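You operate a simulated robot arm through the tools that you are given. There is no shell and no other tool. Be economical: measure what you need, move in short steps, check, and stop when the job is done.

You are at the controls of a simulated robot arm. One attempt, no reset.

Task
Jog the head until the read-out shows 400 mm.
Fine: start the drive, free the brake, hands clear of the head, then jog; brake on and drive stopped after.

The check looks at the end state, three seconds after you hand in, the way a careful person would. Anything else that was tipped, shoved, dropped, spilled or broken makes it a failure.

Robot
A 7-joint arm with a two-finger parallel gripper, fixed in place. Base frame: the origin is at the foot of the arm, x ahead of it, y to its left, z up. Lengths are in m, angles in rad, forces in N, time in s.
With the tool pointing down near the work surface it reaches from about 0.34 to 0.74 m from the base axis. Its first joint turns from -2.007 to 2.007 rad. Payload 3.91 kg.
Tool frame: the origin (TCP) lies between the finger pads and is the grasp point; the fingertips stand 0.03 m ahead of it; z points along the fingers, y is the line along which they close. Largest opening 0.11 m; finger width 0.02, thickness 0.01; the body of the gripper, 0.048 by 0.112 m, starts 0.055 m behind the TCP.
Orientation is that of the tool frame in the base frame, as a unit quaternion [w, x, y, z]. With the fingers straight down and closing along the base's y, the tool's x points along the base's -x, its y along +y and its z along -z.

Tools
- The arm moves only by the tool send_rows. Its argument "targets" is a list of rows, each a list of 7 numbers: the shift along the tool's x, y, z in m, then the turn, a rotation vector about the tool's x, y, z in rad, then the opening, from 0 (shut) to 1 (fully open). In form: [[tx, ty, tz, rx, ry, rz, grip], ...]. A call has 1 to 20 rows; each row is the pose to reach, as a shift and turn from the pose commanded when the call began, along the tool's axes at that moment. Rows are played at 5 a second. More than 0.05 m and 0.15 rad between two rows, or a gripper value outside its range, and nothing of the call is played. Where a pose cannot be reached the arm comes as near as it can. A force on the tool above 90 N (or 10 N above the force at the start of the call, whichever is more), or a blocked arm, ends the call early, and 0.2 s more pass. Each finger travels about 0.108 m/s and halts on what it meets, pressing with about 41 N; the grip force reading is that of the motor and also rises with nothing between the fingers. The clock runs only during rows and for 0.2 s after the last one: add rows that repeat a pose to give the fingers time. It gives the time, the measured TCP pose, the force on the tool (base axes), the opening and the grip force at its end, in the units of the frame above (readings bear some noise).
- Cameras (640 x 400 px; columns grow to the right, rows downward): "scene" is fixed at [0.05, 0.6501, 1.6309]; the picture's right is [-0.74, -0.67, 0.00], its down [-0.56, 0.62, -0.56] and it looks along [0.37, -0.41, -0.83] (base axes); focal length 283 px, centre (320, 200). "wrist" rides on the gripper at [-0.036, 0, -0.057] in the tool frame; the picture's right is [0.00, -1.00, 0.00], its down [0.97, 0.00, -0.24] and it looks along [0.24, 0.00, 0.97] (tool axes); focal length 218 px, centre (320, 200).
- grab_frame(camera): a new picture of that camera. It takes no simulated time.
- raise_lower(by): slides the trunk up (or, below 0, down) by that many m; the arm rides with it, the base frame stays. It gives what a move gives, with no picture.
- pixel_to_xyz(camera, pixels): for up to 12 pixels [column, row] of the newest picture of that camera ("zoom" is the newest enlarged one), the place [x, y, z] in the base frame of the surface seen there, good to about 0.002 m. It takes no simulated time.
- zoom(camera, box): a new picture of the part [left, top, right, bottom] of that camera's present view, enlarged. It takes no simulated time.
- job_done(): hands the job in; it is judged then, once.

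Keep the steps short. Do not move on a guess: measure, check each grasp and each placing, and mend mistakes. In all there are 80 turns and 34 pictures (those below and enlarged ones count). Leave the gripper open and the arm clear of the work at the hand-in unless told otherwise, and finish with a single line.

The tools are called after ">>>" by a JSON object that holds its "name" and its "arguments". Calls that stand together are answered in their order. send_rows: Moves the arm, as the interface text tells. Its arguments: {"type":"object","properties":{"targets":{"type":"array"}},"required":["targets"]} The other tools are called the same way: raise_lower (by) slides the trunk up or down; grab_frame (camera) takes a picture; pixel_to_xyz (camera, pixels) gives the place of the surface under pixels of a picture; zoom (camera, box) takes an enlarged picture of a part of a camera's view; job_done () hands the job in.

At the start:

```text
t: 0.0
tool_pos: [0.1964, 0.4273, 1.3002]
tool_rot: [0.0, 0.0, 1.0, 0.001]
force: [-1.2, -0.3, -0.6]
opening: 0.11
grasp_force: 0.0
trunk travel left (down, up): [-0.825, 0.165]
```

scene: 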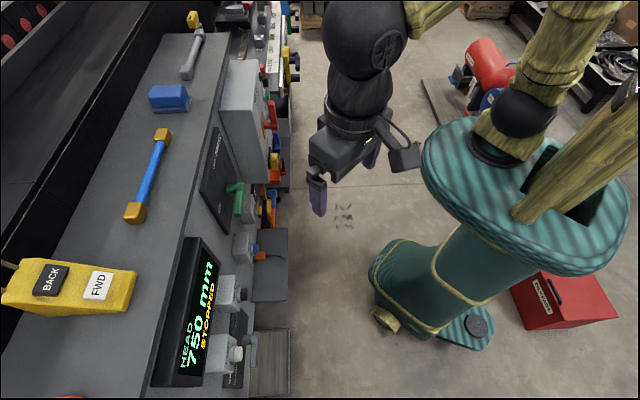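
wrist: 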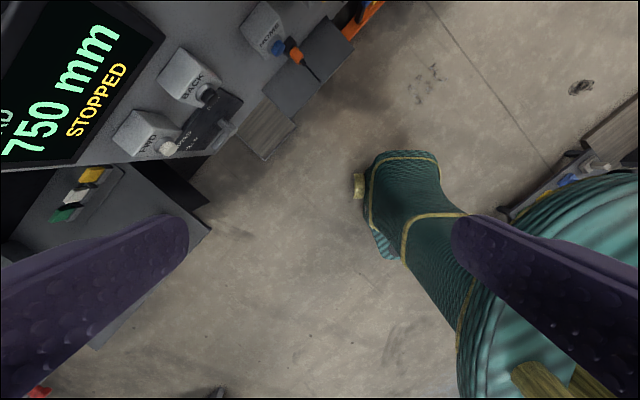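

I see a read-out with 750 mm STOPPED, a yellow pendant with BACK/FWD, and a panel with other controls. I'll look closer at both areas.

>>> {"name": "zoom", "arguments": {"camera": "scene", "box": [150, 180, 310, 400]}}

>>> {"name": "zoom", "arguments": {"camera": "scene", "box": [170, 0, 320, 220]}}

>>> {"name": "zoom", "arguments": {"camera": "wrist", "box": [0, 0, 400, 250]}}

```text
1.82 times, centred on (230, 290) of scene
```

zoom: 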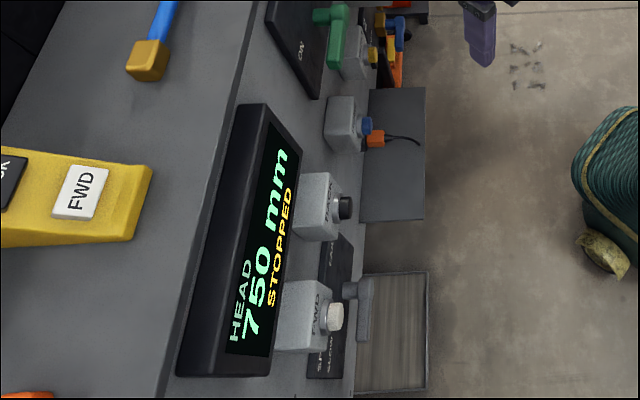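

```text
1.82 times, centred on (245, 110) of scene
```

zoom: 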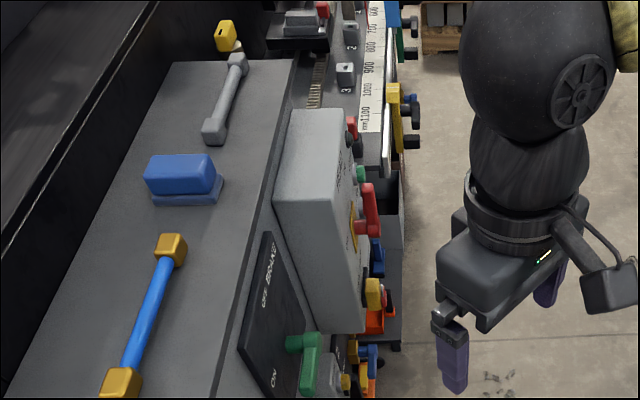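

```text
1.60 times, centred on (200, 125) of wrist
```

zoom: 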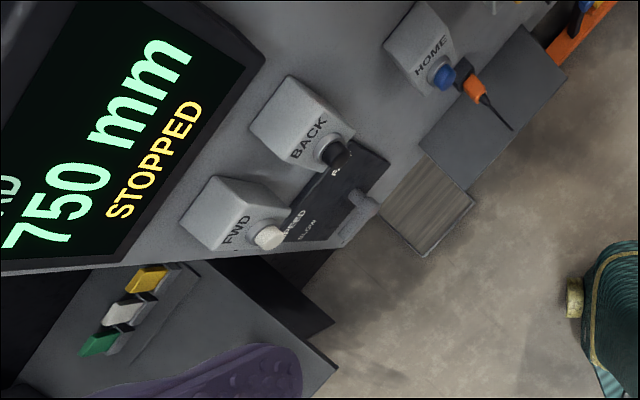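

Measuring panel parts in the scene picture: buttons FWD (236,353), BACK (240,295), HOME, lever (brake, green), red handle, box, scale, pendant.

>>> {"name": "pixel_to_xyz", "arguments": {"camera": "scene", "pixels": [[236, 353], [239, 294], [260, 256], [235, 187], [238, 210], [272, 115], [275, 160], [246, 120], [210, 290], [240, 160], [242, 350], [274, 200]]}}

>>> {"name": "pixel_to_xyz", "arguments": {"camera": "scene", "pixels": [[48, 280], [97, 285], [137, 280], [180, 60], [168, 98], [150, 170], [215, 80], [285, 40], [190, 230], [230, 20], [100, 150], [225, 330]]}}

```text
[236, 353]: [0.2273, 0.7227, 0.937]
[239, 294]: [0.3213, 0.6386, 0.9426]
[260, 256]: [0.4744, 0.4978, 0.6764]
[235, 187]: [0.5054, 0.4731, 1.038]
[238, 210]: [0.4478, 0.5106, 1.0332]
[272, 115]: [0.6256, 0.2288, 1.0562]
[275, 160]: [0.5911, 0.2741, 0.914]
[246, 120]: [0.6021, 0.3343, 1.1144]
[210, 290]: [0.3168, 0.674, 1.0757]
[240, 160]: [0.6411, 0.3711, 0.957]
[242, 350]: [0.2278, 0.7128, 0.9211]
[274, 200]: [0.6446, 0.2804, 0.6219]
```

```text
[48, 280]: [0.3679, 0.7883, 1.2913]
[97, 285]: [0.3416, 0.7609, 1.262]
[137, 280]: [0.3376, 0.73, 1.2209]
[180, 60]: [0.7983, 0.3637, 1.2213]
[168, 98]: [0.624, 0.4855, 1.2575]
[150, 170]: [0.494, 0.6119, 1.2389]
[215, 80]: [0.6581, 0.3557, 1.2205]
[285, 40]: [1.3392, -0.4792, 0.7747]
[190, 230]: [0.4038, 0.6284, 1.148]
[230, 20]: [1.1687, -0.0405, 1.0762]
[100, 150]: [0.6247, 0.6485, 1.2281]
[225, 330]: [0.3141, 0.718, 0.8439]
```

The panel faces the arm along about (-0.7,-0.7,0). I'll yaw the tool 45° to face it, keeping position.

>>> {"name": "send_rows", "arguments": {"targets": [[0, 0, 0, 0, 0, -0.13, 1], [0, 0, 0, 0, 0, -0.26, 1], [0, 0, 0, 0, 0, -0.39, 1], [0, 0, 0, 0, 0, -0.52, 1], [0, 0, 0, 0, 0, -0.65, 1], [0, 0, 0, 0, 0, -0.785, 1]]}}

```text
t: 1.4
tool_pos: [0.198, 0.4287, 1.3006]
tool_rot: [-0.001, -0.384, 0.923, 0.001]
force: [-0.3, -0.4, -0.2]
opening: 0.1101
grasp_force: 0.0
trunk travel left (down, up): [-0.825, 0.165]
```

Yaw reached. Now pitch the tool up toward horizontal in steps, closing fingers as well (for pressing).

>>> {"name": "send_rows", "arguments": {"targets": [[0, 0, 0, 0, -0.14, 0, 0.8], [0, 0, 0, 0, -0.28, 0, 0.6], [0, 0, 0, 0, -0.42, 0, 0.4], [0, 0, 0, 0, -0.56, 0, 0.2], [0, 0, 0, 0, -0.7, 0, 0], [0, 0, 0, 0, -0.84, 0, 0], [0, 0, 0, 0, -0.98, 0, 0], [0, 0, 0, 0, -1.12, 0, 0], [0, 0, 0, 0, -1.26, 0, 0], [0, 0, 0, 0, -1.4, 0, 0]]}}

>>> {"name": "grab_frame", "arguments": {"camera": "wrist"}}

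```text
t: 3.6
tool_pos: [0.1974, 0.4286, 1.299]
tool_rot: [0.596, -0.292, 0.706, 0.248]
force: [0.9, 0.8, -0.5]
opening: 0.0001
grasp_force: 37.7
trunk travel left (down, up): [-0.825, 0.165]
```

```text
28 pictures are left
```

wrist: 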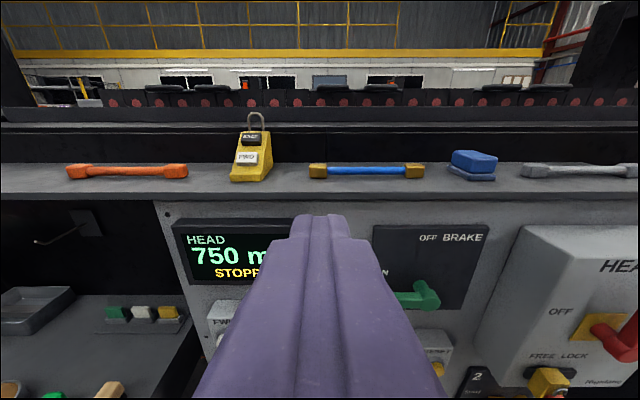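

Pose reached. The panel shows HEAD, BRAKE (green lever), HEAD DRIVE box with red handle and a FREE/LOCK yellow thing. I lower the trunk 0.15 to see the panel face on.

>>> {"name": "raise_lower", "arguments": {"by": -0.15}}

>>> {"name": "grab_frame", "arguments": {"camera": "wrist"}}

```text
t: 5.3
tool_pos: [0.1967, 0.4277, 1.1485]
tool_rot: [0.595, -0.293, 0.707, 0.248]
force: [0.2, 0.5, -0.5]
opening: 0.0
grasp_force: 37.0
trunk travel left (down, up): [-0.675, 0.315]
```

```text
27 pictures are left
```

wrist: 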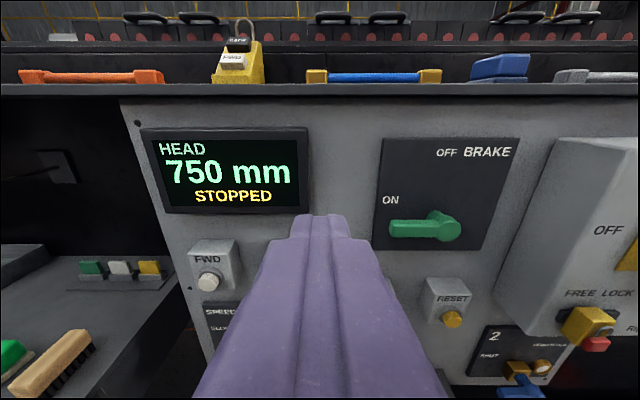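

Next I shift 0.25 m to the right (tool −y) at the same standoff to read the drive box.

>>> {"name": "send_rows", "arguments": {"targets": [[0, -0.04, 0, 0, 0, 0, 0], [0, -0.08, 0, 0, 0, 0, 0], [0, -0.12, 0, 0, 0, 0, 0], [0, -0.16, 0, 0, 0, 0, 0], [0, -0.2, 0, 0, 0, 0, 0], [0, -0.24, 0, 0, 0, 0, 0]]}}

>>> {"name": "grab_frame", "arguments": {"camera": "wrist"}}

```text
t: 6.8
tool_pos: [0.3018, 0.3963, 1.0888]
tool_rot: [0.488, -0.456, 0.689, 0.28]
force: [-1.6, -0.3, 5.7]
opening: 0.0002
grasp_force: 37.9
out of reach, approached as far as the arm can: row 1, 2, 3, 4, 5, 6
trunk travel left (down, up): [-0.675, 0.315]
```

```text
26 pictures are left
```

wrist: 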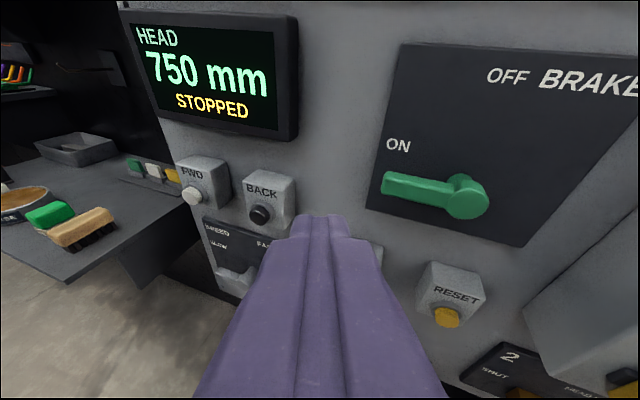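

The arm stopped short (reach limit). I check the arm's posture in the scene view.

>>> {"name": "grab_frame", "arguments": {"camera": "scene"}}

```text
25 pictures are left
```

scene: 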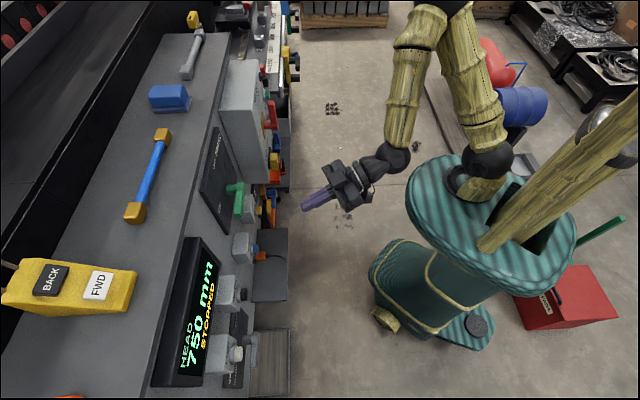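

>>> {"name": "pixel_to_xyz", "arguments": {"camera": "scene", "pixels": [[440, 215], [487, 158], [395, 157], [350, 185], [425, 25], [540, 240]]}}

```text
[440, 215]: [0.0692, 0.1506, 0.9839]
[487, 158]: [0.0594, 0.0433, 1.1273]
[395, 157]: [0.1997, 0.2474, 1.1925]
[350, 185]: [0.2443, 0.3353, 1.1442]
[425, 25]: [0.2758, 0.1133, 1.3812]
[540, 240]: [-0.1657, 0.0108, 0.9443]
```

Shoulder is at about z 1.1; the forearm hangs steeply. I'll raise the arm relative to the trunk (tool −x) first, then lower the trunk.

>>> {"name": "send_rows", "arguments": {"targets": [[-0.04, 0, 0, 0, 0, 0, 0], [-0.08, 0, 0, 0, 0, 0, 0], [-0.12, 0, 0, 0, 0, 0, 0], [-0.16, 0, 0, 0, 0, 0, 0], [-0.2, 0, 0, 0, 0, 0, 0]]}}

```text
t: 8.0
tool_pos: [0.4354, 0.3112, 1.3747]
tool_rot: [0.594, -0.294, 0.707, 0.247]
force: [-0.9, -0.4, 0.0]
opening: 0.0
grasp_force: 38.1
trunk travel left (down, up): [-0.675, 0.315]
```

Orientation is clean again. I back off 0.08 along the tool, then lower the trunk 0.25.

>>> {"name": "send_rows", "arguments": {"targets": [[0, 0, -0.04, 0, 0, 0, 0], [0, 0, -0.08, 0, 0, 0, 0]]}}

>>> {"name": "raise_lower", "arguments": {"by": -0.25}}

>>> {"name": "grab_frame", "arguments": {"camera": "wrist"}}

```text
t: 8.6
tool_pos: [0.3783, 0.2557, 1.3885]
tool_rot: [0.596, -0.292, 0.706, 0.247]
force: [-0.5, -0.4, -0.6]
opening: 0.0
grasp_force: 37.3
trunk travel left (down, up): [-0.675, 0.315]
```

```text
t: 11.1
tool_pos: [0.3789, 0.2568, 1.1381]
tool_rot: [0.595, -0.292, 0.706, 0.247]
force: [0.7, -0.2, -0.3]
opening: 0.0
grasp_force: 37.4
trunk travel left (down, up): [-0.425, 0.565]
```

```text
24 pictures are left
```

wrist: 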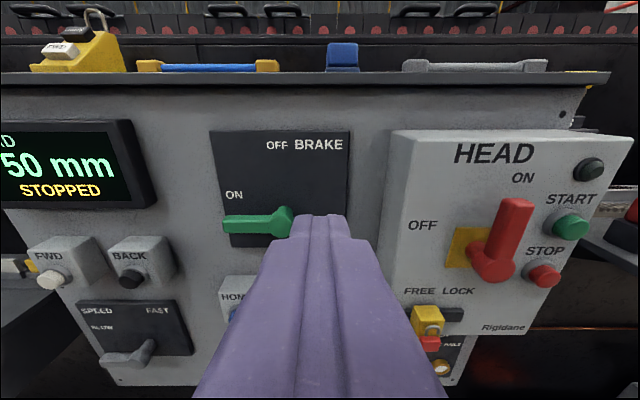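

Very clear view. Zooming on the drive box and on the speed/jog area.

>>> {"name": "zoom", "arguments": {"camera": "wrist", "box": [380, 120, 640, 390]}}

>>> {"name": "zoom", "arguments": {"camera": "wrist", "box": [0, 100, 300, 390]}}

>>> {"name": "pixel_to_xyz", "arguments": {"camera": "wrist", "pixels": [[571, 228], [543, 276], [515, 210], [490, 270], [428, 320], [280, 215], [230, 225], [131, 281], [49, 279], [110, 361], [150, 345], [440, 240]]}}

```text
1.48 times, centred on (510, 255) of wrist
```

zoom: 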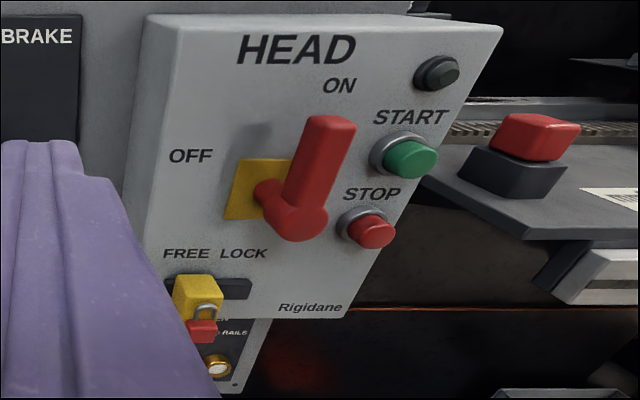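

```text
1.38 times, centred on (150, 245) of wrist
```

zoom: 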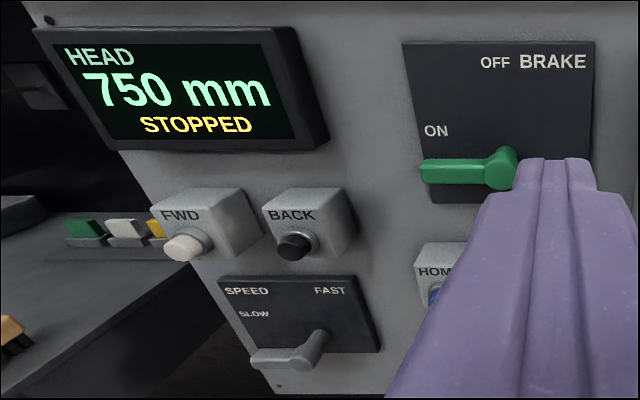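

```text
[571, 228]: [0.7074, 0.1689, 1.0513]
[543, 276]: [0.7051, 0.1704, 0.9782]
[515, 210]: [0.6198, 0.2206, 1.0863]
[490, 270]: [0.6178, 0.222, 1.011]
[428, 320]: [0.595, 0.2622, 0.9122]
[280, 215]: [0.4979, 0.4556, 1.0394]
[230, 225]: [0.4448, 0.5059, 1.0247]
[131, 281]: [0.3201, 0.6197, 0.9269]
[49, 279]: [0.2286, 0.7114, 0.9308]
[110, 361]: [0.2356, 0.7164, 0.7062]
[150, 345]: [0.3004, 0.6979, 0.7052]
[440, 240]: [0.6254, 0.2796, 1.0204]
```

Everything reads clearly: isolator ON (red handle up), padlock slide on FREE, brake lever on ON (left), speed on SLOW, START/STOP on the right. First level the tool (0.168 rad up).

>>> {"name": "send_rows", "arguments": {"targets": [[0, 0, 0, 0, -0.084, 0, 0], [0, 0, 0, 0, -0.168, 0, 0]]}}

>>> {"name": "zoom", "arguments": {"camera": "scene", "box": [200, 0, 320, 75]}}

```text
t: 11.7
tool_pos: [0.38, 0.256, 1.1376]
tool_rot: [0.652, -0.27, 0.654, 0.272]
force: [-0.2, 0.1, 0.8]
opening: 0.0
grasp_force: 38.2
trunk travel left (down, up): [-0.425, 0.565]
```

```text
5.33 times, centred on (260, 38) of scene
```

zoom: 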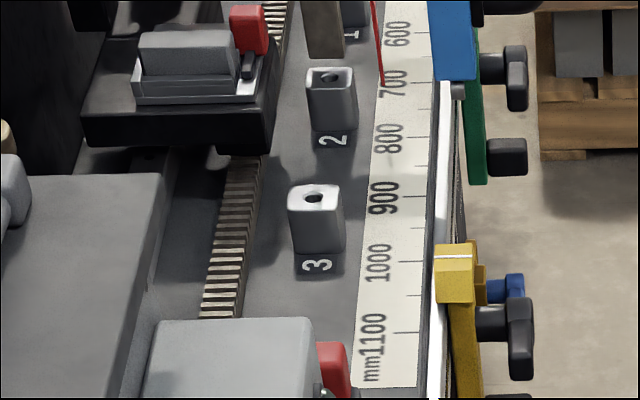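

Level. Tool lateral 0.088, standoff 0.45. I move to in front of START (lateral 0.381, z 1.051), staying back.

>>> {"name": "send_rows", "arguments": {"targets": [[0.015, -0.048, 0, 0, 0, 0, 0], [0.03, -0.095, 0, 0, 0, 0, 0], [0.045, -0.142, 0, 0, 0, 0, 0], [0.06, -0.19, 0, 0, 0, 0, 0], [0.075, -0.24, 0, 0, 0, 0, 0], [0.087, -0.285, 0, 0, 0, 0, 0], [0.087, -0.293, 0, 0, 0, 0, 0]]}}

>>> {"name": "grab_frame", "arguments": {"camera": "wrist"}}

```text
refused: row 1 steps farther than a row can; nothing moved
```

```text
20 pictures are left
```

wrist: 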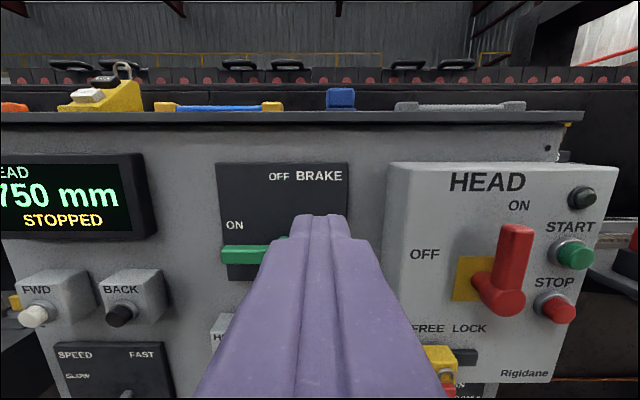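

Step too large; retry with smaller steps. Also re-measure START/STOP faces from this picture.

>>> {"name": "pixel_to_xyz", "arguments": {"camera": "wrist", "pixels": [[578, 257], [561, 311], [555, 250], [35, 315], [119, 316], [235, 256], [515, 240], [503, 302]]}}

>>> {"name": "send_rows", "arguments": {"targets": [[0.012, -0.042, 0, 0, 0, 0, 0], [0.024, -0.084, 0, 0, 0, 0, 0], [0.036, -0.126, 0, 0, 0, 0, 0], [0.048, -0.168, 0, 0, 0, 0, 0], [0.06, -0.21, 0, 0, 0, 0, 0], [0.074, -0.252, 0, 0, 0, 0, 0], [0.087, -0.293, 0, 0, 0, 0, 0]]}}

>>> {"name": "grab_frame", "arguments": {"camera": "wrist"}}

```text
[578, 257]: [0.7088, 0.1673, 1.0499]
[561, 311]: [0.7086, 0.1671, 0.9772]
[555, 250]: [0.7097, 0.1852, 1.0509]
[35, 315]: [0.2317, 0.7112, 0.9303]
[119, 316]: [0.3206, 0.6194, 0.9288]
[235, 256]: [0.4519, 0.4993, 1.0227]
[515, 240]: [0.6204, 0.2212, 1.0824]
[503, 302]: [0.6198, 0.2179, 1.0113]
```

```text
t: 13.3
tool_pos: [0.5858, 0.0468, 1.0506]
tool_rot: [0.652, -0.27, 0.654, 0.27]
force: [-0.9, -0.6, 0.4]
opening: 0.0003
grasp_force: 37.7
trunk travel left (down, up): [-0.425, 0.565]
```

```text
19 pictures are left
```

wrist: 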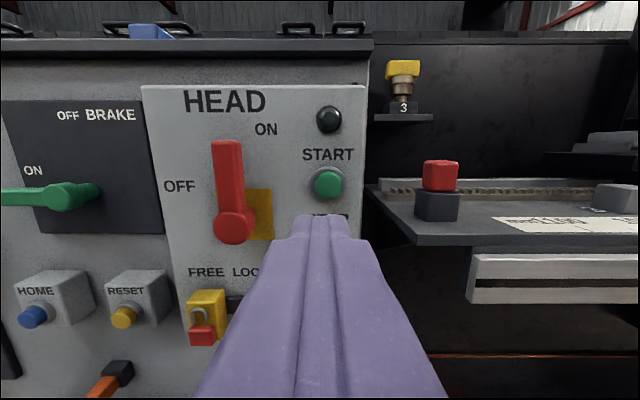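

Aligned: START centre is at lateral 0.383, face at 0.6195 → contact after ~0.142 m. Advance to 0.13, then press gently.

>>> {"name": "send_rows", "arguments": {"targets": [[0, -0.002, 0.04, 0, 0, 0, 0], [0, -0.002, 0.08, 0, 0, 0, 0], [0, -0.002, 0.12, 0, 0, 0, 0], [0, -0.002, 0.135, 0, 0, 0, 0], [0, -0.002, 0.142, 0, 0, 0, 0], [0, -0.002, 0.147, 0, 0, 0, 0]]}}

>>> {"name": "grab_frame", "arguments": {"camera": "wrist"}}

```text
t: 14.7
tool_pos: [0.6922, 0.1491, 1.0506]
tool_rot: [0.653, -0.271, 0.654, 0.271]
force: [-3.3, -3.5, -0.1]
opening: 0.0
grasp_force: 38.2
trunk travel left (down, up): [-0.425, 0.565]
```

```text
18 pictures are left
```

wrist: 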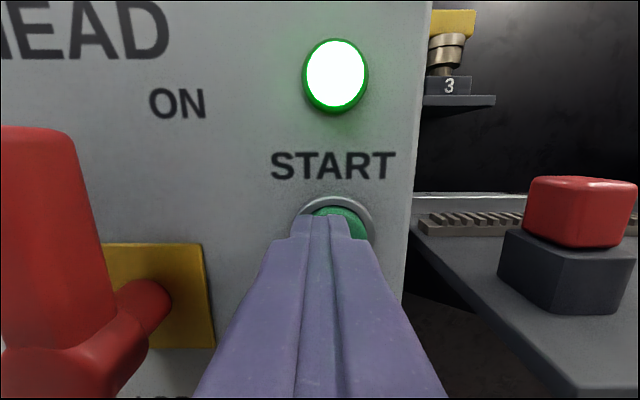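

The START press lit the drive lamp. Back off, and move left to in front of and below the brake lever; then look.

>>> {"name": "send_rows", "arguments": {"targets": [[0, 0, -0.04, 0, 0, 0, 0], [0, 0, -0.08, 0, 0, 0, 0], [0, 0, -0.12, 0, 0, 0, 0], [0, 0, -0.145, 0, 0, 0, 0], [0.008, 0.04, -0.145, 0, 0, 0, 0], [0.016, 0.08, -0.145, 0, 0, 0, 0], [0.024, 0.12, -0.145, 0, 0, 0, 0], [0.032, 0.16, -0.145, 0, 0, 0, 0], [0.04, 0.2, -0.145, 0, 0, 0, 0], [0.048, 0.24, -0.145, 0, 0, 0, 0], [0.056, 0.28, -0.145, 0, 0, 0, 0], [0.064, 0.32, -0.145, 0, 0, 0, 0], [0.072, 0.36, -0.145, 0, 0, 0, 0], [0.08, 0.4, -0.145, 0, 0, 0, 0]]}}

>>> {"name": "grab_frame", "arguments": {"camera": "wrist"}}

```text
t: 17.7
tool_pos: [0.3145, 0.3586, 0.9883]
tool_rot: [0.652, -0.27, 0.654, 0.271]
force: [-0.2, -0.3, -0.4]
opening: 0.0001
grasp_force: 38.2
out of reach, approached as far as the arm can: row 10, 11, 12, 13, 14
trunk travel left (down, up): [-0.425, 0.565]
```

```text
17 pictures are left
```

wrist: 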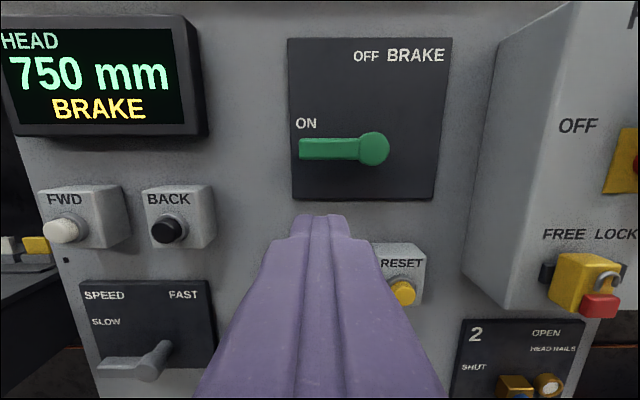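

Read-out now says BRAKE – drive is running. The arm is near its limit, so I'll use the trunk later. Measuring lever.

>>> {"name": "pixel_to_xyz", "arguments": {"camera": "wrist", "pixels": [[305, 149], [330, 149], [350, 149], [373, 150], [330, 138], [330, 159], [330, 180], [366, 90], [400, 180], [166, 229], [63, 230], [373, 165]]}}

```text
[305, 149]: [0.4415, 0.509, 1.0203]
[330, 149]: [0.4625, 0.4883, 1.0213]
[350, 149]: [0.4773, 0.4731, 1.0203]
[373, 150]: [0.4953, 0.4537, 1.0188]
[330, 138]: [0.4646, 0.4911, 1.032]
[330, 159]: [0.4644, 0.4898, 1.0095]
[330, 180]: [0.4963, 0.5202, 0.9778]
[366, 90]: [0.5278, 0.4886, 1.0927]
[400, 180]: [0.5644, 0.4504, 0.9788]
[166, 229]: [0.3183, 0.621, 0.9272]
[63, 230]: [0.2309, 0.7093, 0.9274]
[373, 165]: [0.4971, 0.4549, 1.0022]
```

Lever: pivot at lateral 0.029, z 1.019; front at 0.672; handle bar z 1.0095–1.032, tip to the left; backplate 0.7186. I raise the arm 0.1 and lower the trunk 0.1 for better posture.

>>> {"name": "send_rows", "arguments": {"targets": [[-0.03, 0, 0, 0, 0, 0, 0], [-0.06, 0, 0, 0, 0, 0, 0], [-0.1, 0, 0, 0, 0, 0, 0]]}}

>>> {"name": "raise_lower", "arguments": {"by": -0.1}}

```text
t: 18.5
tool_pos: [0.3189, 0.3584, 1.0873]
tool_rot: [0.652, -0.27, 0.654, 0.27]
force: [0.0, -0.5, -0.8]
opening: 0.0001
grasp_force: 37.4
trunk travel left (down, up): [-0.425, 0.565]
```

```text
t: 19.9
tool_pos: [0.3184, 0.3575, 0.9878]
tool_rot: [0.653, -0.27, 0.654, 0.27]
force: [0.0, -0.5, -0.2]
opening: 0.0001
grasp_force: 37.8
trunk travel left (down, up): [-0.325, 0.665]
```

Tip is at lateral −0.028, z 0.988, i.e. below the lever bar. Advance so the tip reaches 0.687 (beside the bar, short of the backplate).

>>> {"name": "send_rows", "arguments": {"targets": [[0, 0, 0.04, 0, 0, 0, 0], [0, 0.001, 0.08, 0, 0, 0, 0], [0.002, 0.002, 0.12, 0, 0, 0, 0], [0.003, 0.002, 0.15, 0, 0, 0, 0], [0.003, 0.002, 0.179, 0, 0, 0, 0]]}}

>>> {"name": "grab_frame", "arguments": {"camera": "wrist"}}

```text
t: 21.1
tool_pos: [0.4428, 0.4863, 0.9852]
tool_rot: [0.653, -0.27, 0.654, 0.27]
force: [-0.4, -0.4, 0.3]
opening: 0.0001
grasp_force: 38.0
trunk travel left (down, up): [-0.325, 0.665]
```

```text
16 pictures are left
```

wrist: 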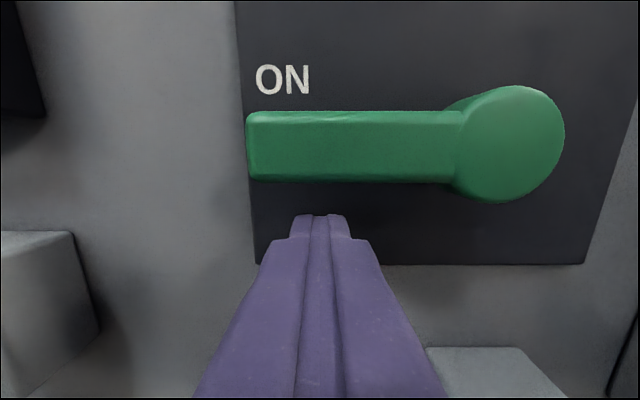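

Tip sits just below the bar. Sweep an arc about the pivot, pushing the bar from left to up.

>>> {"name": "send_rows", "arguments": {"targets": [[-0.012, -0.002, 0, 0, 0, 0, 0], [-0.0277, 0.0015, 0, 0, 0, 0, 0], [-0.0439, 0.001, 0, 0, 0, 0, 0], [-0.0594, -0.0036, 0, 0, 0, 0, 0], [-0.0732, -0.0121, 0, 0, 0, 0, 0], [-0.0843, -0.0239, 0, 0, 0, 0, 0], [-0.092, -0.0382, 0, 0, 0, 0, 0]]}}

>>> {"name": "grab_frame", "arguments": {"camera": "wrist"}}

```text
t: 22.7
tool_pos: [0.4692, 0.4587, 1.0758]
tool_rot: [0.652, -0.271, 0.654, 0.271]
force: [0.2, -0.1, 0.0]
opening: 0.0
grasp_force: 37.9
trunk travel left (down, up): [-0.325, 0.665]
```

```text
15 pictures are left
```

wrist: 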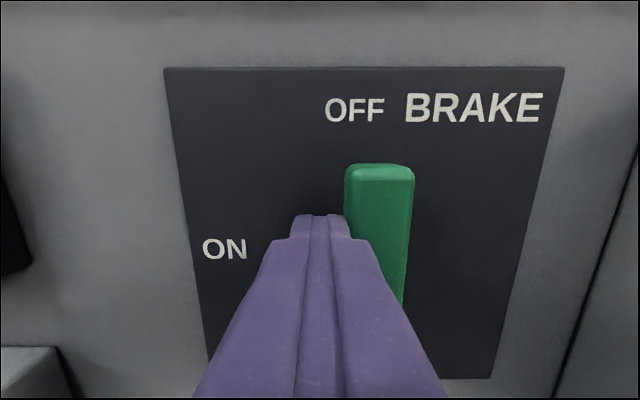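

Brake lever is vertical at OFF. Retreat, move left to BACK's column (lateral −0.214), then lower the trunk to its height (z 0.927).

>>> {"name": "send_rows", "arguments": {"targets": [[0, 0.006, 0, 0, 0, 0, 0], [0, 0.008, -0.04, 0, 0, 0, 0], [0, 0.008, -0.08, 0, 0, 0, 0], [0, 0.008, -0.12, 0, 0, 0, 0], [0, 0.04, -0.14, 0, 0, 0, 0], [0, 0.08, -0.14, 0, 0, 0, 0], [0, 0.12, -0.14, 0, 0, 0, 0], [0, 0.16, -0.14, 0, 0, 0, 0], [0, 0.2, -0.14, 0, 0, 0, 0], [0, 0.2215, -0.14, 0, 0, 0, 0]]}}

>>> {"name": "raise_lower", "arguments": {"by": -0.149}}

>>> {"name": "grab_frame", "arguments": {"camera": "wrist"}}

```text
t: 24.9
tool_pos: [0.2146, 0.5174, 1.0762]
tool_rot: [0.652, -0.27, 0.654, 0.271]
force: [-0.7, -0.1, 0.3]
opening: 0.0
grasp_force: 37.9
trunk travel left (down, up): [-0.325, 0.665]
```

```text
t: 26.6
tool_pos: [0.2149, 0.5174, 0.9279]
tool_rot: [0.653, -0.27, 0.654, 0.27]
force: [0.1, 0.3, 1.0]
opening: 0.0
grasp_force: 37.9
trunk travel left (down, up): [-0.176, 0.814]
```

```text
14 pictures are left
```

wrist: 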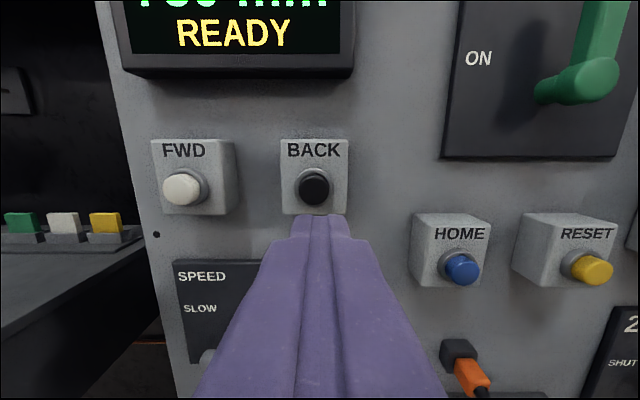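

READY is shown, and I'm lined up under BACK. Before moving the head I want to see the rail toward 400 (one post looked occupied). Raise trunk and turn the camera right.

>>> {"name": "raise_lower", "arguments": {"by": 0.45}}

>>> {"name": "send_rows", "arguments": {"targets": [[0, -0.035, 0, 0.09, 0, 0, 0], [0, -0.07, 0, 0.18, 0, 0, 0], [0, -0.105, 0, 0.27, 0, 0, 0], [0, -0.14, 0, 0.36, 0, 0, 0], [0, -0.175, 0, 0.45, 0, 0, 0], [0, -0.21, 0, 0.54, 0, 0, 0], [0, -0.245, 0, 0.63, 0, 0, 0], [0, -0.28, 0, 0.72, 0, 0, 0], [0, -0.3, 0, 0.8, 0, 0, 0]]}}

>>> {"name": "grab_frame", "arguments": {"camera": "wrist"}}

```text
refused: 0.45 is not a number from -0.4 to 0.4
```

```text
t: 28.6
tool_pos: [0.4279, 0.3034, 0.9275]
tool_rot: [0.707, 0.006, 0.707, -0.006]
force: [-0.3, 0.8, 0.5]
opening: 0.0
grasp_force: 37.3
trunk travel left (down, up): [-0.176, 0.814]
```

```text
13 pictures are left
```

wrist: 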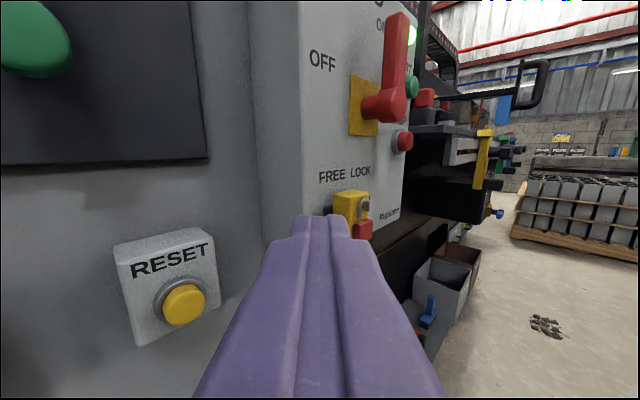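

Raise refused (limit 0.4); the turn was clear. Raise 0.4 now and look.

>>> {"name": "raise_lower", "arguments": {"by": 0.4}}

>>> {"name": "zoom", "arguments": {"camera": "wrist", "box": [200, 80, 640, 360]}}

```text
t: 32.4
tool_pos: [0.4266, 0.3045, 1.3285]
tool_rot: [0.706, 0.005, 0.708, -0.006]
force: [0.7, -0.1, 0.4]
opening: 0.0
grasp_force: 37.1
trunk travel left (down, up): [-0.576, 0.414]
```

```text
1.43 times, centred on (420, 220) of wrist
```

zoom: 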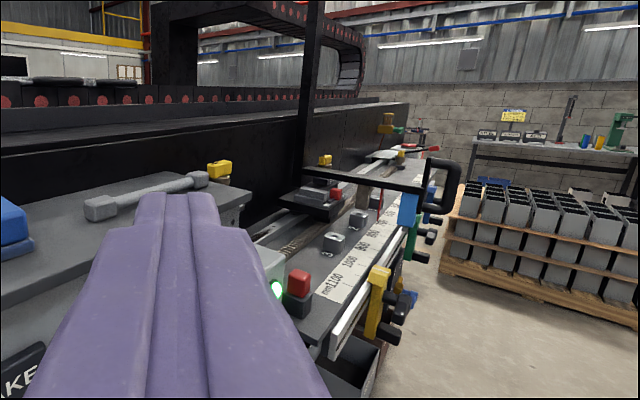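

>>> {"name": "zoom", "arguments": {"camera": "wrist", "box": [380, 150, 540, 250]}}

```text
4.00 times, centred on (460, 200) of wrist
```

zoom: 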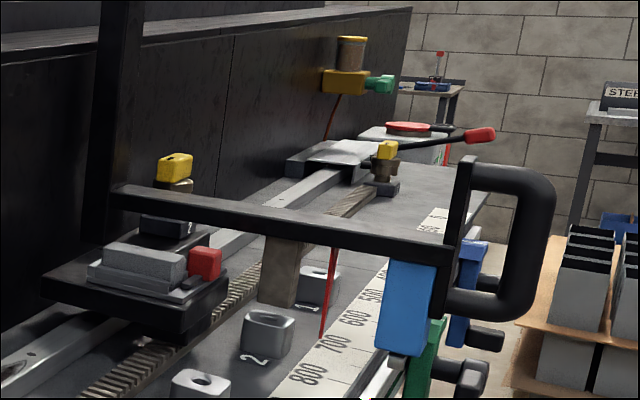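

Posts 1, 2, 3 are empty. I measure the scale marks and that far yellow-headed pin to see whether it's clear of the 400 mark.

>>> {"name": "pixel_to_xyz", "arguments": {"camera": "zoom", "pixels": [[310, 375], [335, 343], [355, 320], [322, 325], [384, 188], [386, 150], [435, 220], [285, 260], [300, 232], [265, 335], [315, 285], [322, 155]]}}

```text
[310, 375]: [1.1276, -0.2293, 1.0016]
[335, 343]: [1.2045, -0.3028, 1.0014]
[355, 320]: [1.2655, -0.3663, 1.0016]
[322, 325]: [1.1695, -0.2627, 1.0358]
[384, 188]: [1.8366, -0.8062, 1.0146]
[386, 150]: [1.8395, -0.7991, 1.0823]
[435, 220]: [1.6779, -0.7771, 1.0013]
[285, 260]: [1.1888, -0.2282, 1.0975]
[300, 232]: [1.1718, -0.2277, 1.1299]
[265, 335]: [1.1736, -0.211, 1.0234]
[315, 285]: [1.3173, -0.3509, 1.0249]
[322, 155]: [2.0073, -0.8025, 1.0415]
```

>>> {"name": "pixel_to_xyz", "arguments": {"camera": "zoom", "pixels": [[405, 275], [405, 340], [470, 250], [460, 320], [430, 340], [505, 280], [470, 375], [180, 165], [170, 230], [400, 240], [75, 285], [205, 262]]}}

>>> {"name": "zoom", "arguments": {"camera": "wrist", "box": [450, 180, 530, 230]}}

```text
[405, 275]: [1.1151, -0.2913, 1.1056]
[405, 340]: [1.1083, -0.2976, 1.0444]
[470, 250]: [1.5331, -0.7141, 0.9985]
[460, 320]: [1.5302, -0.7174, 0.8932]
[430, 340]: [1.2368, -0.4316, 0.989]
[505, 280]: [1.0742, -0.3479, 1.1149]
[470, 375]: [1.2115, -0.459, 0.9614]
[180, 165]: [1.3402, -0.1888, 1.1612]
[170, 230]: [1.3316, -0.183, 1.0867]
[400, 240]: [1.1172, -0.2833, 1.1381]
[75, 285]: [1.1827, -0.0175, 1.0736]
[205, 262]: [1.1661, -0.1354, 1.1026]
```

```text
8.00 times, centred on (490, 205) of wrist
```

zoom: 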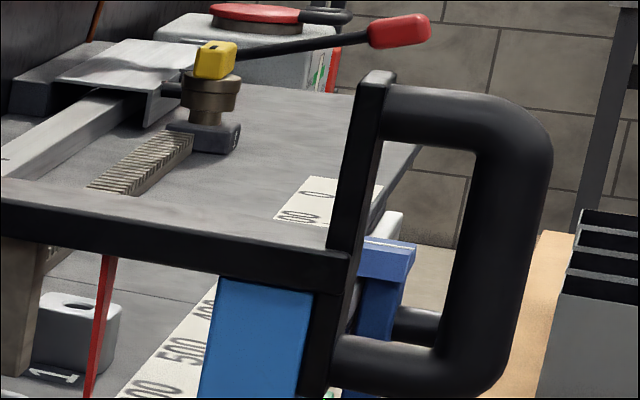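

Nothing blocks between 750 and 400. Return to in front of BACK and lower the trunk again.

>>> {"name": "send_rows", "arguments": {"targets": [[0, 0.0237, -0.0235, -0.089, 0, 0, 0], [0, 0.0473, -0.047, -0.178, 0, 0, 0], [0, 0.071, -0.0706, -0.267, 0, 0, 0], [0, 0.0946, -0.0941, -0.356, 0, 0, 0], [0, 0.1183, -0.1176, -0.445, 0, 0, 0], [0, 0.1419, -0.1411, -0.534, 0, 0, 0], [0, 0.1656, -0.1647, -0.623, 0, 0, 0], [0, 0.1892, -0.1882, -0.712, 0, 0, 0], [0, 0.2129, -0.2117, -0.8, 0, 0, 0]]}}

>>> {"name": "raise_lower", "arguments": {"by": -0.4}}

```text
t: 34.4
tool_pos: [0.2175, 0.5232, 1.3295]
tool_rot: [0.652, -0.272, 0.653, 0.272]
force: [-0.2, -0.5, 0.3]
opening: 0.0
grasp_force: 37.3
trunk travel left (down, up): [-0.576, 0.414]
```

```text
t: 38.3
tool_pos: [0.2181, 0.5208, 0.9286]
tool_rot: [0.652, -0.27, 0.654, 0.271]
force: [0.1, -0.7, 0.3]
opening: 0.0
grasp_force: 37.7
trunk travel left (down, up): [-0.176, 0.814]
```

Aligned with BACK; contact expected at 0.1115 m. Short tap, then release to just off the button and read the display.

>>> {"name": "send_rows", "arguments": {"targets": [[0, 0, 0.04, 0, 0, 0, 0], [0, 0, 0.08, 0, 0, 0, 0], [0, 0, 0.104, 0, 0, 0, 0], [0, 0, 0.117, 0, 0, 0, 0], [0, 0, 0.117, 0, 0, 0, 0], [0, 0, 0.104, 0, 0, 0, 0]]}}

>>> {"name": "zoom", "arguments": {"camera": "scene", "box": [140, 230, 280, 390]}}

```text
t: 39.7
tool_pos: [0.2907, 0.5955, 0.9297]
tool_rot: [0.652, -0.271, 0.654, 0.271]
force: [0.2, -0.5, -0.3]
opening: 0.0001
grasp_force: 37.6
trunk travel left (down, up): [-0.176, 0.814]
```

```text
2.50 times, centred on (210, 310) of scene
```

zoom: 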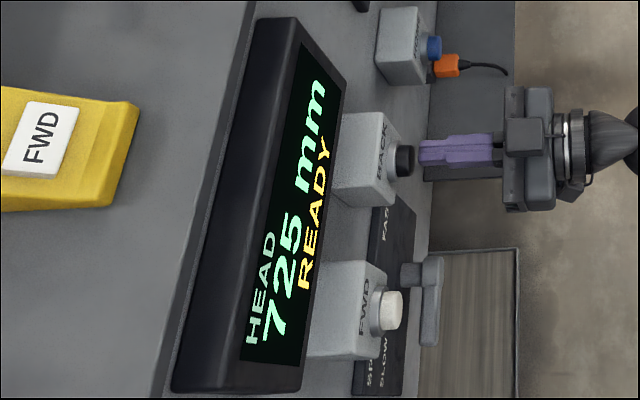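

BACK tapped: 750 → 725, READY. Next hold ~2 s to calibrate the speed.

>>> {"name": "send_rows", "arguments": {"targets": [[0, 0, 0.013, 0, 0, 0, 0], [0, 0, 0.013, 0, 0, 0, 0], [0, 0, 0.013, 0, 0, 0, 0], [0, 0, 0.013, 0, 0, 0, 0], [0, 0, 0.013, 0, 0, 0, 0], [0, 0, 0.013, 0, 0, 0, 0], [0, 0, 0.013, 0, 0, 0, 0], [0, 0, 0.013, 0, 0, 0, 0], [0, 0, 0.013, 0, 0, 0, 0], [0, 0, 0.013, 0, 0, 0, 0], [0, 0, 0.013, 0, 0, 0, 0], [0, 0, 0.013, 0, 0, 0, 0], [0, 0, 0, 0, 0, 0, 0]]}}

>>> {"name": "zoom", "arguments": {"camera": "scene", "box": [140, 230, 280, 390]}}

```text
t: 42.5
tool_pos: [0.2908, 0.5961, 0.9275]
tool_rot: [0.652, -0.27, 0.655, 0.27]
force: [0.0, 0.5, 0.1]
opening: 0.0
grasp_force: 37.7
trunk travel left (down, up): [-0.176, 0.814]
```

```text
2.50 times, centred on (210, 310) of scene
```

zoom: 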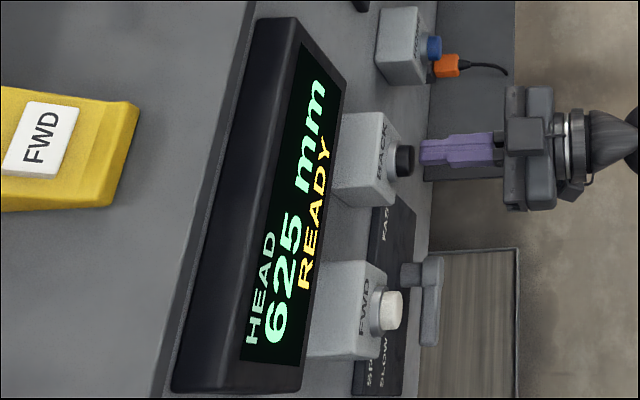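

625 after 12 rows (steps of 25 mm, about one per 0.6–0.8 s). 225 remains; hold 18 rows (expected 5–7 steps).

>>> {"name": "send_rows", "arguments": {"targets": [[0, 0, 0.013, 0, 0, 0, 0], [0, 0, 0.013, 0, 0, 0, 0], [0, 0, 0.013, 0, 0, 0, 0], [0, 0, 0.013, 0, 0, 0, 0], [0, 0, 0.013, 0, 0, 0, 0], [0, 0, 0.013, 0, 0, 0, 0], [0, 0, 0.013, 0, 0, 0, 0], [0, 0, 0.013, 0, 0, 0, 0], [0, 0, 0.013, 0, 0, 0, 0], [0, 0, 0.013, 0, 0, 0, 0], [0, 0, 0.013, 0, 0, 0, 0], [0, 0, 0.013, 0, 0, 0, 0], [0, 0, 0.013, 0, 0, 0, 0], [0, 0, 0.013, 0, 0, 0, 0], [0, 0, 0.013, 0, 0, 0, 0], [0, 0, 0.013, 0, 0, 0, 0], [0, 0, 0.013, 0, 0, 0, 0], [0, 0, 0.013, 0, 0, 0, 0], [0, 0, 0, 0, 0, 0, 0]]}}

>>> {"name": "grab_frame", "arguments": {"camera": "scene"}}

```text
t: 46.5
tool_pos: [0.2918, 0.594, 0.9291]
tool_rot: [0.652, -0.271, 0.653, 0.271]
force: [-0.4, 0.5, 0.2]
opening: 0.0
grasp_force: 37.3
trunk travel left (down, up): [-0.176, 0.814]
```

```text
7 pictures are left
```

scene: 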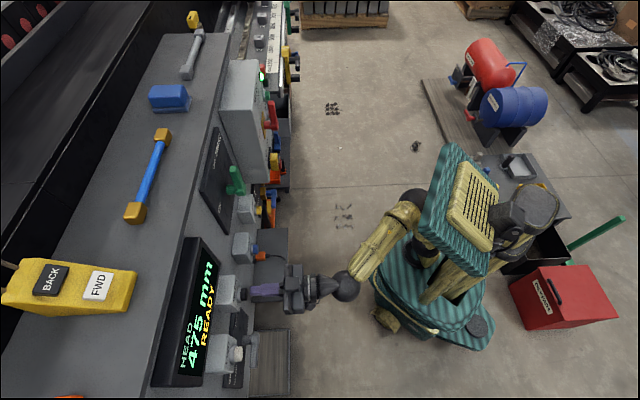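

475 shown; 3 steps left. I'll do three separate short taps with pauses (one tap = 25 mm as seen).

>>> {"name": "send_rows", "arguments": {"targets": [[0, 0, 0.013, 0, 0, 0, 0], [0, 0, 0.013, 0, 0, 0, 0], [0, 0, 0, 0, 0, 0, 0], [0, 0, 0, 0, 0, 0, 0], [0, 0, 0, 0, 0, 0, 0], [0, 0, 0, 0, 0, 0, 0], [0, 0, 0.013, 0, 0, 0, 0], [0, 0, 0.013, 0, 0, 0, 0], [0, 0, 0, 0, 0, 0, 0], [0, 0, 0, 0, 0, 0, 0], [0, 0, 0, 0, 0, 0, 0], [0, 0, 0, 0, 0, 0, 0], [0, 0, 0.013, 0, 0, 0, 0], [0, 0, 0.013, 0, 0, 0, 0], [0, 0, 0, 0, 0, 0, 0], [0, 0, -0.03, 0, 0, 0, 0], [0, 0, -0.07, 0, 0, 0, 0], [0, 0, -0.1, 0, 0, 0, 0]]}}

>>> {"name": "raise_lower", "arguments": {"by": 0.149}}

>>> {"name": "grab_frame", "arguments": {"camera": "wrist"}}

```text
t: 50.3
tool_pos: [0.2218, 0.5228, 0.926]
tool_rot: [0.652, -0.271, 0.655, 0.27]
force: [0.7, 0.5, 0.3]
opening: 0.0001
grasp_force: 37.3
trunk travel left (down, up): [-0.176, 0.814]
```

```text
t: 52.0
tool_pos: [0.2217, 0.5225, 1.0754]
tool_rot: [0.653, -0.27, 0.654, 0.271]
force: [-0.2, -0.5, 0.5]
opening: 0.0001
grasp_force: 37.5
trunk travel left (down, up): [-0.325, 0.665]
```

```text
6 pictures are left
```

wrist: 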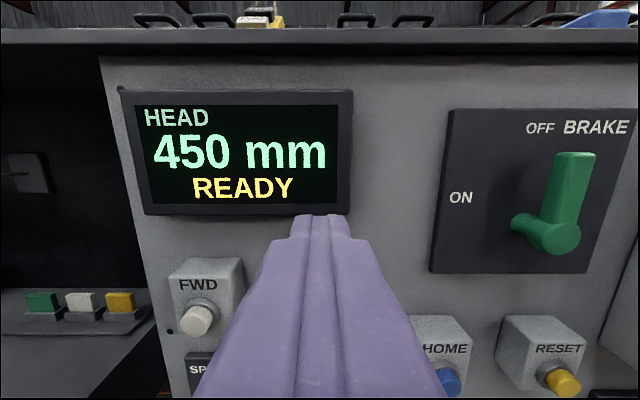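

Read-out 450: only one of the short taps registered (lag). Two steps remain; I go back and do two 3-row presses, with a pause between.

>>> {"name": "raise_lower", "arguments": {"by": -0.149}}

>>> {"name": "send_rows", "arguments": {"targets": [[0, 0, 0.04, 0, 0, 0, 0], [0, 0, 0.08, 0, 0, 0, 0], [0, 0, 0.1, 0, 0, 0, 0], [0, 0, 0.1, 0, 0, 0, 0], [0, 0, 0.114, 0, 0, 0, 0], [0, 0, 0.114, 0, 0, 0, 0], [0, 0, 0.114, 0, 0, 0, 0], [0, 0, 0.1, 0, 0, 0, 0], [0, 0, 0.1, 0, 0, 0, 0], [0, 0, 0.1, 0, 0, 0, 0], [0, 0, 0.1, 0, 0, 0, 0]]}}

>>> {"name": "zoom", "arguments": {"camera": "scene", "box": [140, 230, 280, 390]}}

```text
t: 53.7
tool_pos: [0.2229, 0.5228, 0.9262]
tool_rot: [0.653, -0.271, 0.653, 0.271]
force: [-0.1, 0.3, -0.3]
opening: 0.0
grasp_force: 37.8
trunk travel left (down, up): [-0.176, 0.814]
```

```text
t: 56.1
tool_pos: [0.292, 0.5936, 0.925]
tool_rot: [0.652, -0.271, 0.654, 0.271]
force: [-0.7, -0.2, 0.1]
opening: 0.0
grasp_force: 37.8
trunk travel left (down, up): [-0.176, 0.814]
```

```text
2.50 times, centred on (210, 310) of scene
```

zoom: 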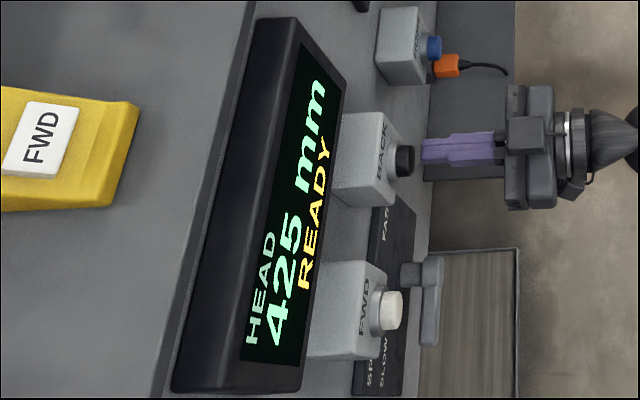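

425 shown. (I did only one press to confirm the count.) One more identical 3-row press, then back off 0.1 and raise the trunk to see the display and brake.

>>> {"name": "send_rows", "arguments": {"targets": [[0, 0, 0, 0, 0, 0, 0], [0, 0, 0.014, 0, 0, 0, 0], [0, 0, 0.014, 0, 0, 0, 0], [0, 0, 0.014, 0, 0, 0, 0], [0, 0, 0, 0, 0, 0, 0], [0, 0, -0.03, 0, 0, 0, 0], [0, 0, -0.07, 0, 0, 0, 0], [0, 0, -0.1, 0, 0, 0, 0]]}}

>>> {"name": "raise_lower", "arguments": {"by": 0.149}}

>>> {"name": "grab_frame", "arguments": {"camera": "wrist"}}

```text
t: 57.9
tool_pos: [0.2207, 0.5223, 0.9267]
tool_rot: [0.653, -0.27, 0.655, 0.27]
force: [-0.3, 0.6, 0.3]
opening: 0.0
grasp_force: 37.0
trunk travel left (down, up): [-0.176, 0.814]
```

```text
t: 59.7
tool_pos: [0.2186, 0.5217, 1.0755]
tool_rot: [0.652, -0.272, 0.653, 0.272]
force: [0.2, -1.1, -0.1]
opening: 0.0002
grasp_force: 37.0
trunk travel left (down, up): [-0.325, 0.665]
```

```text
4 pictures are left
```

wrist: 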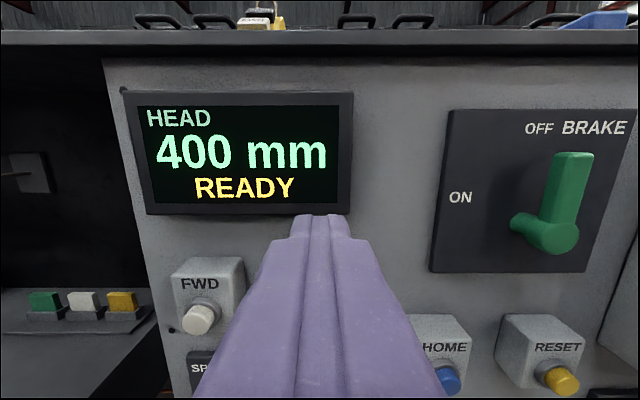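

400 mm, READY. Now the brake: move to the right side of the vertical lever (lateral 0.063, z 1.077), then advance beside it.

>>> {"name": "send_rows", "arguments": {"targets": [[-0.0015, -0.04, 0, 0, 0, 0, 0], [-0.0015, -0.08, 0, 0, 0, 0, 0], [-0.0015, -0.12, 0, 0, 0, 0, 0], [-0.0015, -0.16, 0, 0, 0, 0, 0], [-0.0015, -0.2, 0, 0, 0, 0, 0], [-0.0015, -0.24, 0, 0, 0, 0, 0], [-0.0015, -0.2777, 0, 0, 0, 0, 0], [-0.0015, -0.2777, 0.04, 0, 0, 0, 0], [-0.0015, -0.2777, 0.08, 0, 0, 0, 0], [-0.0015, -0.2777, 0.11, 0, 0, 0, 0], [-0.0015, -0.2777, 0.1336, 0, 0, 0, 0]]}}

```text
t: 62.1
tool_pos: [0.4474, 0.3726, 1.0857]
tool_rot: [0.652, -0.27, 0.655, 0.27]
force: [0.6, 0.3, 1.4]
opening: 0.0
grasp_force: 37.3
out of reach, approached as far as the arm can: row 9, 10, 11
trunk travel left (down, up): [-0.325, 0.665]
```

Stopped short at 0.58 (still clear of the lever). Back off, raise the trunk 0.1 with the arm 0.1 lower, for another posture.

>>> {"name": "send_rows", "arguments": {"targets": [[0, -0.003, -0.03, 0, 0, 0, 0], [0.003, -0.007, -0.06, 0, 0, 0, 0], [0.0087, -0.01, -0.08, 0, 0, 0, 0], [0.04, -0.01, -0.08, 0, 0, 0, 0], [0.075, -0.01, -0.08, 0, 0, 0, 0], [0.1087, -0.01, -0.08, 0, 0, 0, 0]]}}

>>> {"name": "raise_lower", "arguments": {"by": 0.1}}

```text
t: 63.5
tool_pos: [0.3993, 0.3087, 0.9776]
tool_rot: [0.652, -0.269, 0.656, 0.268]
force: [-0.6, 0.2, 0.3]
opening: 0.0
grasp_force: 38.1
trunk travel left (down, up): [-0.325, 0.665]
```

```text
t: 64.8
tool_pos: [0.4003, 0.3103, 1.0767]
tool_rot: [0.652, -0.269, 0.656, 0.268]
force: [-0.7, -0.1, 0.7]
opening: 0.0
grasp_force: 37.7
trunk travel left (down, up): [-0.425, 0.565]
```

Now at lateral 0.064, z 1.077, standoff 0.5025. Advance 0.154.

>>> {"name": "send_rows", "arguments": {"targets": [[0, 0, 0.04, 0, 0, 0, 0], [0, 0, 0.08, 0, 0, 0, 0], [0, 0, 0.12, 0, 0, 0, 0], [0, 0, 0.154, 0, 0, 0, 0]]}}

```text
t: 65.8
tool_pos: [0.4134, 0.3562, 1.1021]
tool_rot: [0.652, -0.269, 0.657, 0.268]
force: [0.4, 0.4, 0.3]
opening: 0.0
grasp_force: 38.0
out of reach, approached as far as the arm can: row 1, 2, 3, 4
trunk travel left (down, up): [-0.425, 0.565]
```

The wrist is in an unfavourable elbow posture after the trip to the left. Earlier coming from the right worked, so I go to the right first (staying back) and return.

>>> {"name": "send_rows", "arguments": {"targets": [[0, 0, -0.04, 0, 0, 0, 0], [0, 0, -0.08, 0, 0, 0, 0], [0, 0, -0.095, 0, 0, 0, 0], [-0.01, -0.04, -0.095, 0, 0, 0, 0], [-0.02, -0.08, -0.095, 0, 0, 0, 0], [-0.03, -0.12, -0.095, 0, 0, 0, 0], [-0.04, -0.16, -0.095, 0, 0, 0, 0], [-0.05, -0.2, -0.095, 0, 0, 0, 0], [-0.06, -0.24, -0.095, 0, 0, 0, 0], [-0.07, -0.28, -0.095, 0, 0, 0, 0], [-0.075, -0.32, -0.095, 0, 0, 0, 0], [-0.075, -0.34, -0.095, 0, 0, 0, 0]]}}

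>>> {"name": "raise_lower", "arguments": {"by": -0.1}}

```text
t: 68.4
tool_pos: [0.5707, 0.0576, 1.1493]
tool_rot: [0.584, -0.298, 0.71, 0.258]
force: [0.8, 2.3, 4.9]
opening: 0.0
grasp_force: 38.3
out of reach, approached as far as the arm can: row 3, 4, 5, 6, 7, 8, 9, 10, 11
trunk travel left (down, up): [-0.425, 0.565]
```

```text
t: 69.7
tool_pos: [0.578, 0.0541, 1.0864]
tool_rot: [0.652, -0.269, 0.656, 0.269]
force: [0.6, -0.5, 0.7]
opening: 0.0001
grasp_force: 37.8
trunk travel left (down, up): [-0.325, 0.665]
```

Orientation and position are good again. Return left to lateral 0.0634 at standoff ~0.5 and then advance.

>>> {"name": "send_rows", "arguments": {"targets": [[0.002, 0, 0.03, 0, 0, 0, 0], [0.004, 0.035, 0.05, 0, 0, 0, 0], [0.0094, 0.075, 0.05, 0, 0, 0, 0], [0.0094, 0.115, 0.05, 0, 0, 0, 0], [0.0094, 0.155, 0.05, 0, 0, 0, 0], [0.0094, 0.195, 0.05, 0, 0, 0, 0], [0.0094, 0.235, 0.05, 0, 0, 0, 0], [0.0094, 0.275, 0.05, 0, 0, 0, 0], [0.0094, 0.307, 0.05, 0, 0, 0, 0], [0.0094, 0.307, 0.09, 0, 0, 0, 0], [0.0094, 0.307, 0.13, 0, 0, 0, 0]]}}

```text
t: 72.1
tool_pos: [0.454, 0.3632, 1.0758]
tool_rot: [0.652, -0.269, 0.656, 0.268]
force: [-0.6, 0.5, 0.7]
opening: 0.0002
grasp_force: 37.7
trunk travel left (down, up): [-0.325, 0.665]
```

Reached without limits. Advance the last 0.079.

>>> {"name": "send_rows", "arguments": {"targets": [[0, 0, 0.04, 0, 0, 0, 0], [0, 0, 0.079, 0, 0, 0, 0]]}}

```text
t: 72.7
tool_pos: [0.5101, 0.4192, 1.0759]
tool_rot: [0.652, -0.269, 0.656, 0.269]
force: [0.2, -0.2, -0.5]
opening: 0.0002
grasp_force: 38.4
trunk travel left (down, up): [-0.325, 0.665]
```

In place right of the lever. Sweep the reverse arc to bring it left to ON.

>>> {"name": "send_rows", "arguments": {"targets": [[-0.0011, 0.0129, 0, 0, 0, 0, 0], [-0.0048, 0.0286, 0, 0, 0, 0, 0], [-0.0043, 0.0448, 0, 0, 0, 0, 0], [0.0003, 0.0603, 0, 0, 0, 0, 0], [0.0088, 0.0741, 0, 0, 0, 0, 0], [0.0206, 0.0852, 0, 0, 0, 0, 0], [0.0345, 0.0929, 0, 0, 0, 0, 0]]}}

```text
t: 74.3
tool_pos: [0.4459, 0.487, 1.0431]
tool_rot: [0.652, -0.269, 0.656, 0.269]
force: [1.0, 0.6, 2.3]
opening: 0.0
grasp_force: 37.6
trunk travel left (down, up): [-0.325, 0.665]
```

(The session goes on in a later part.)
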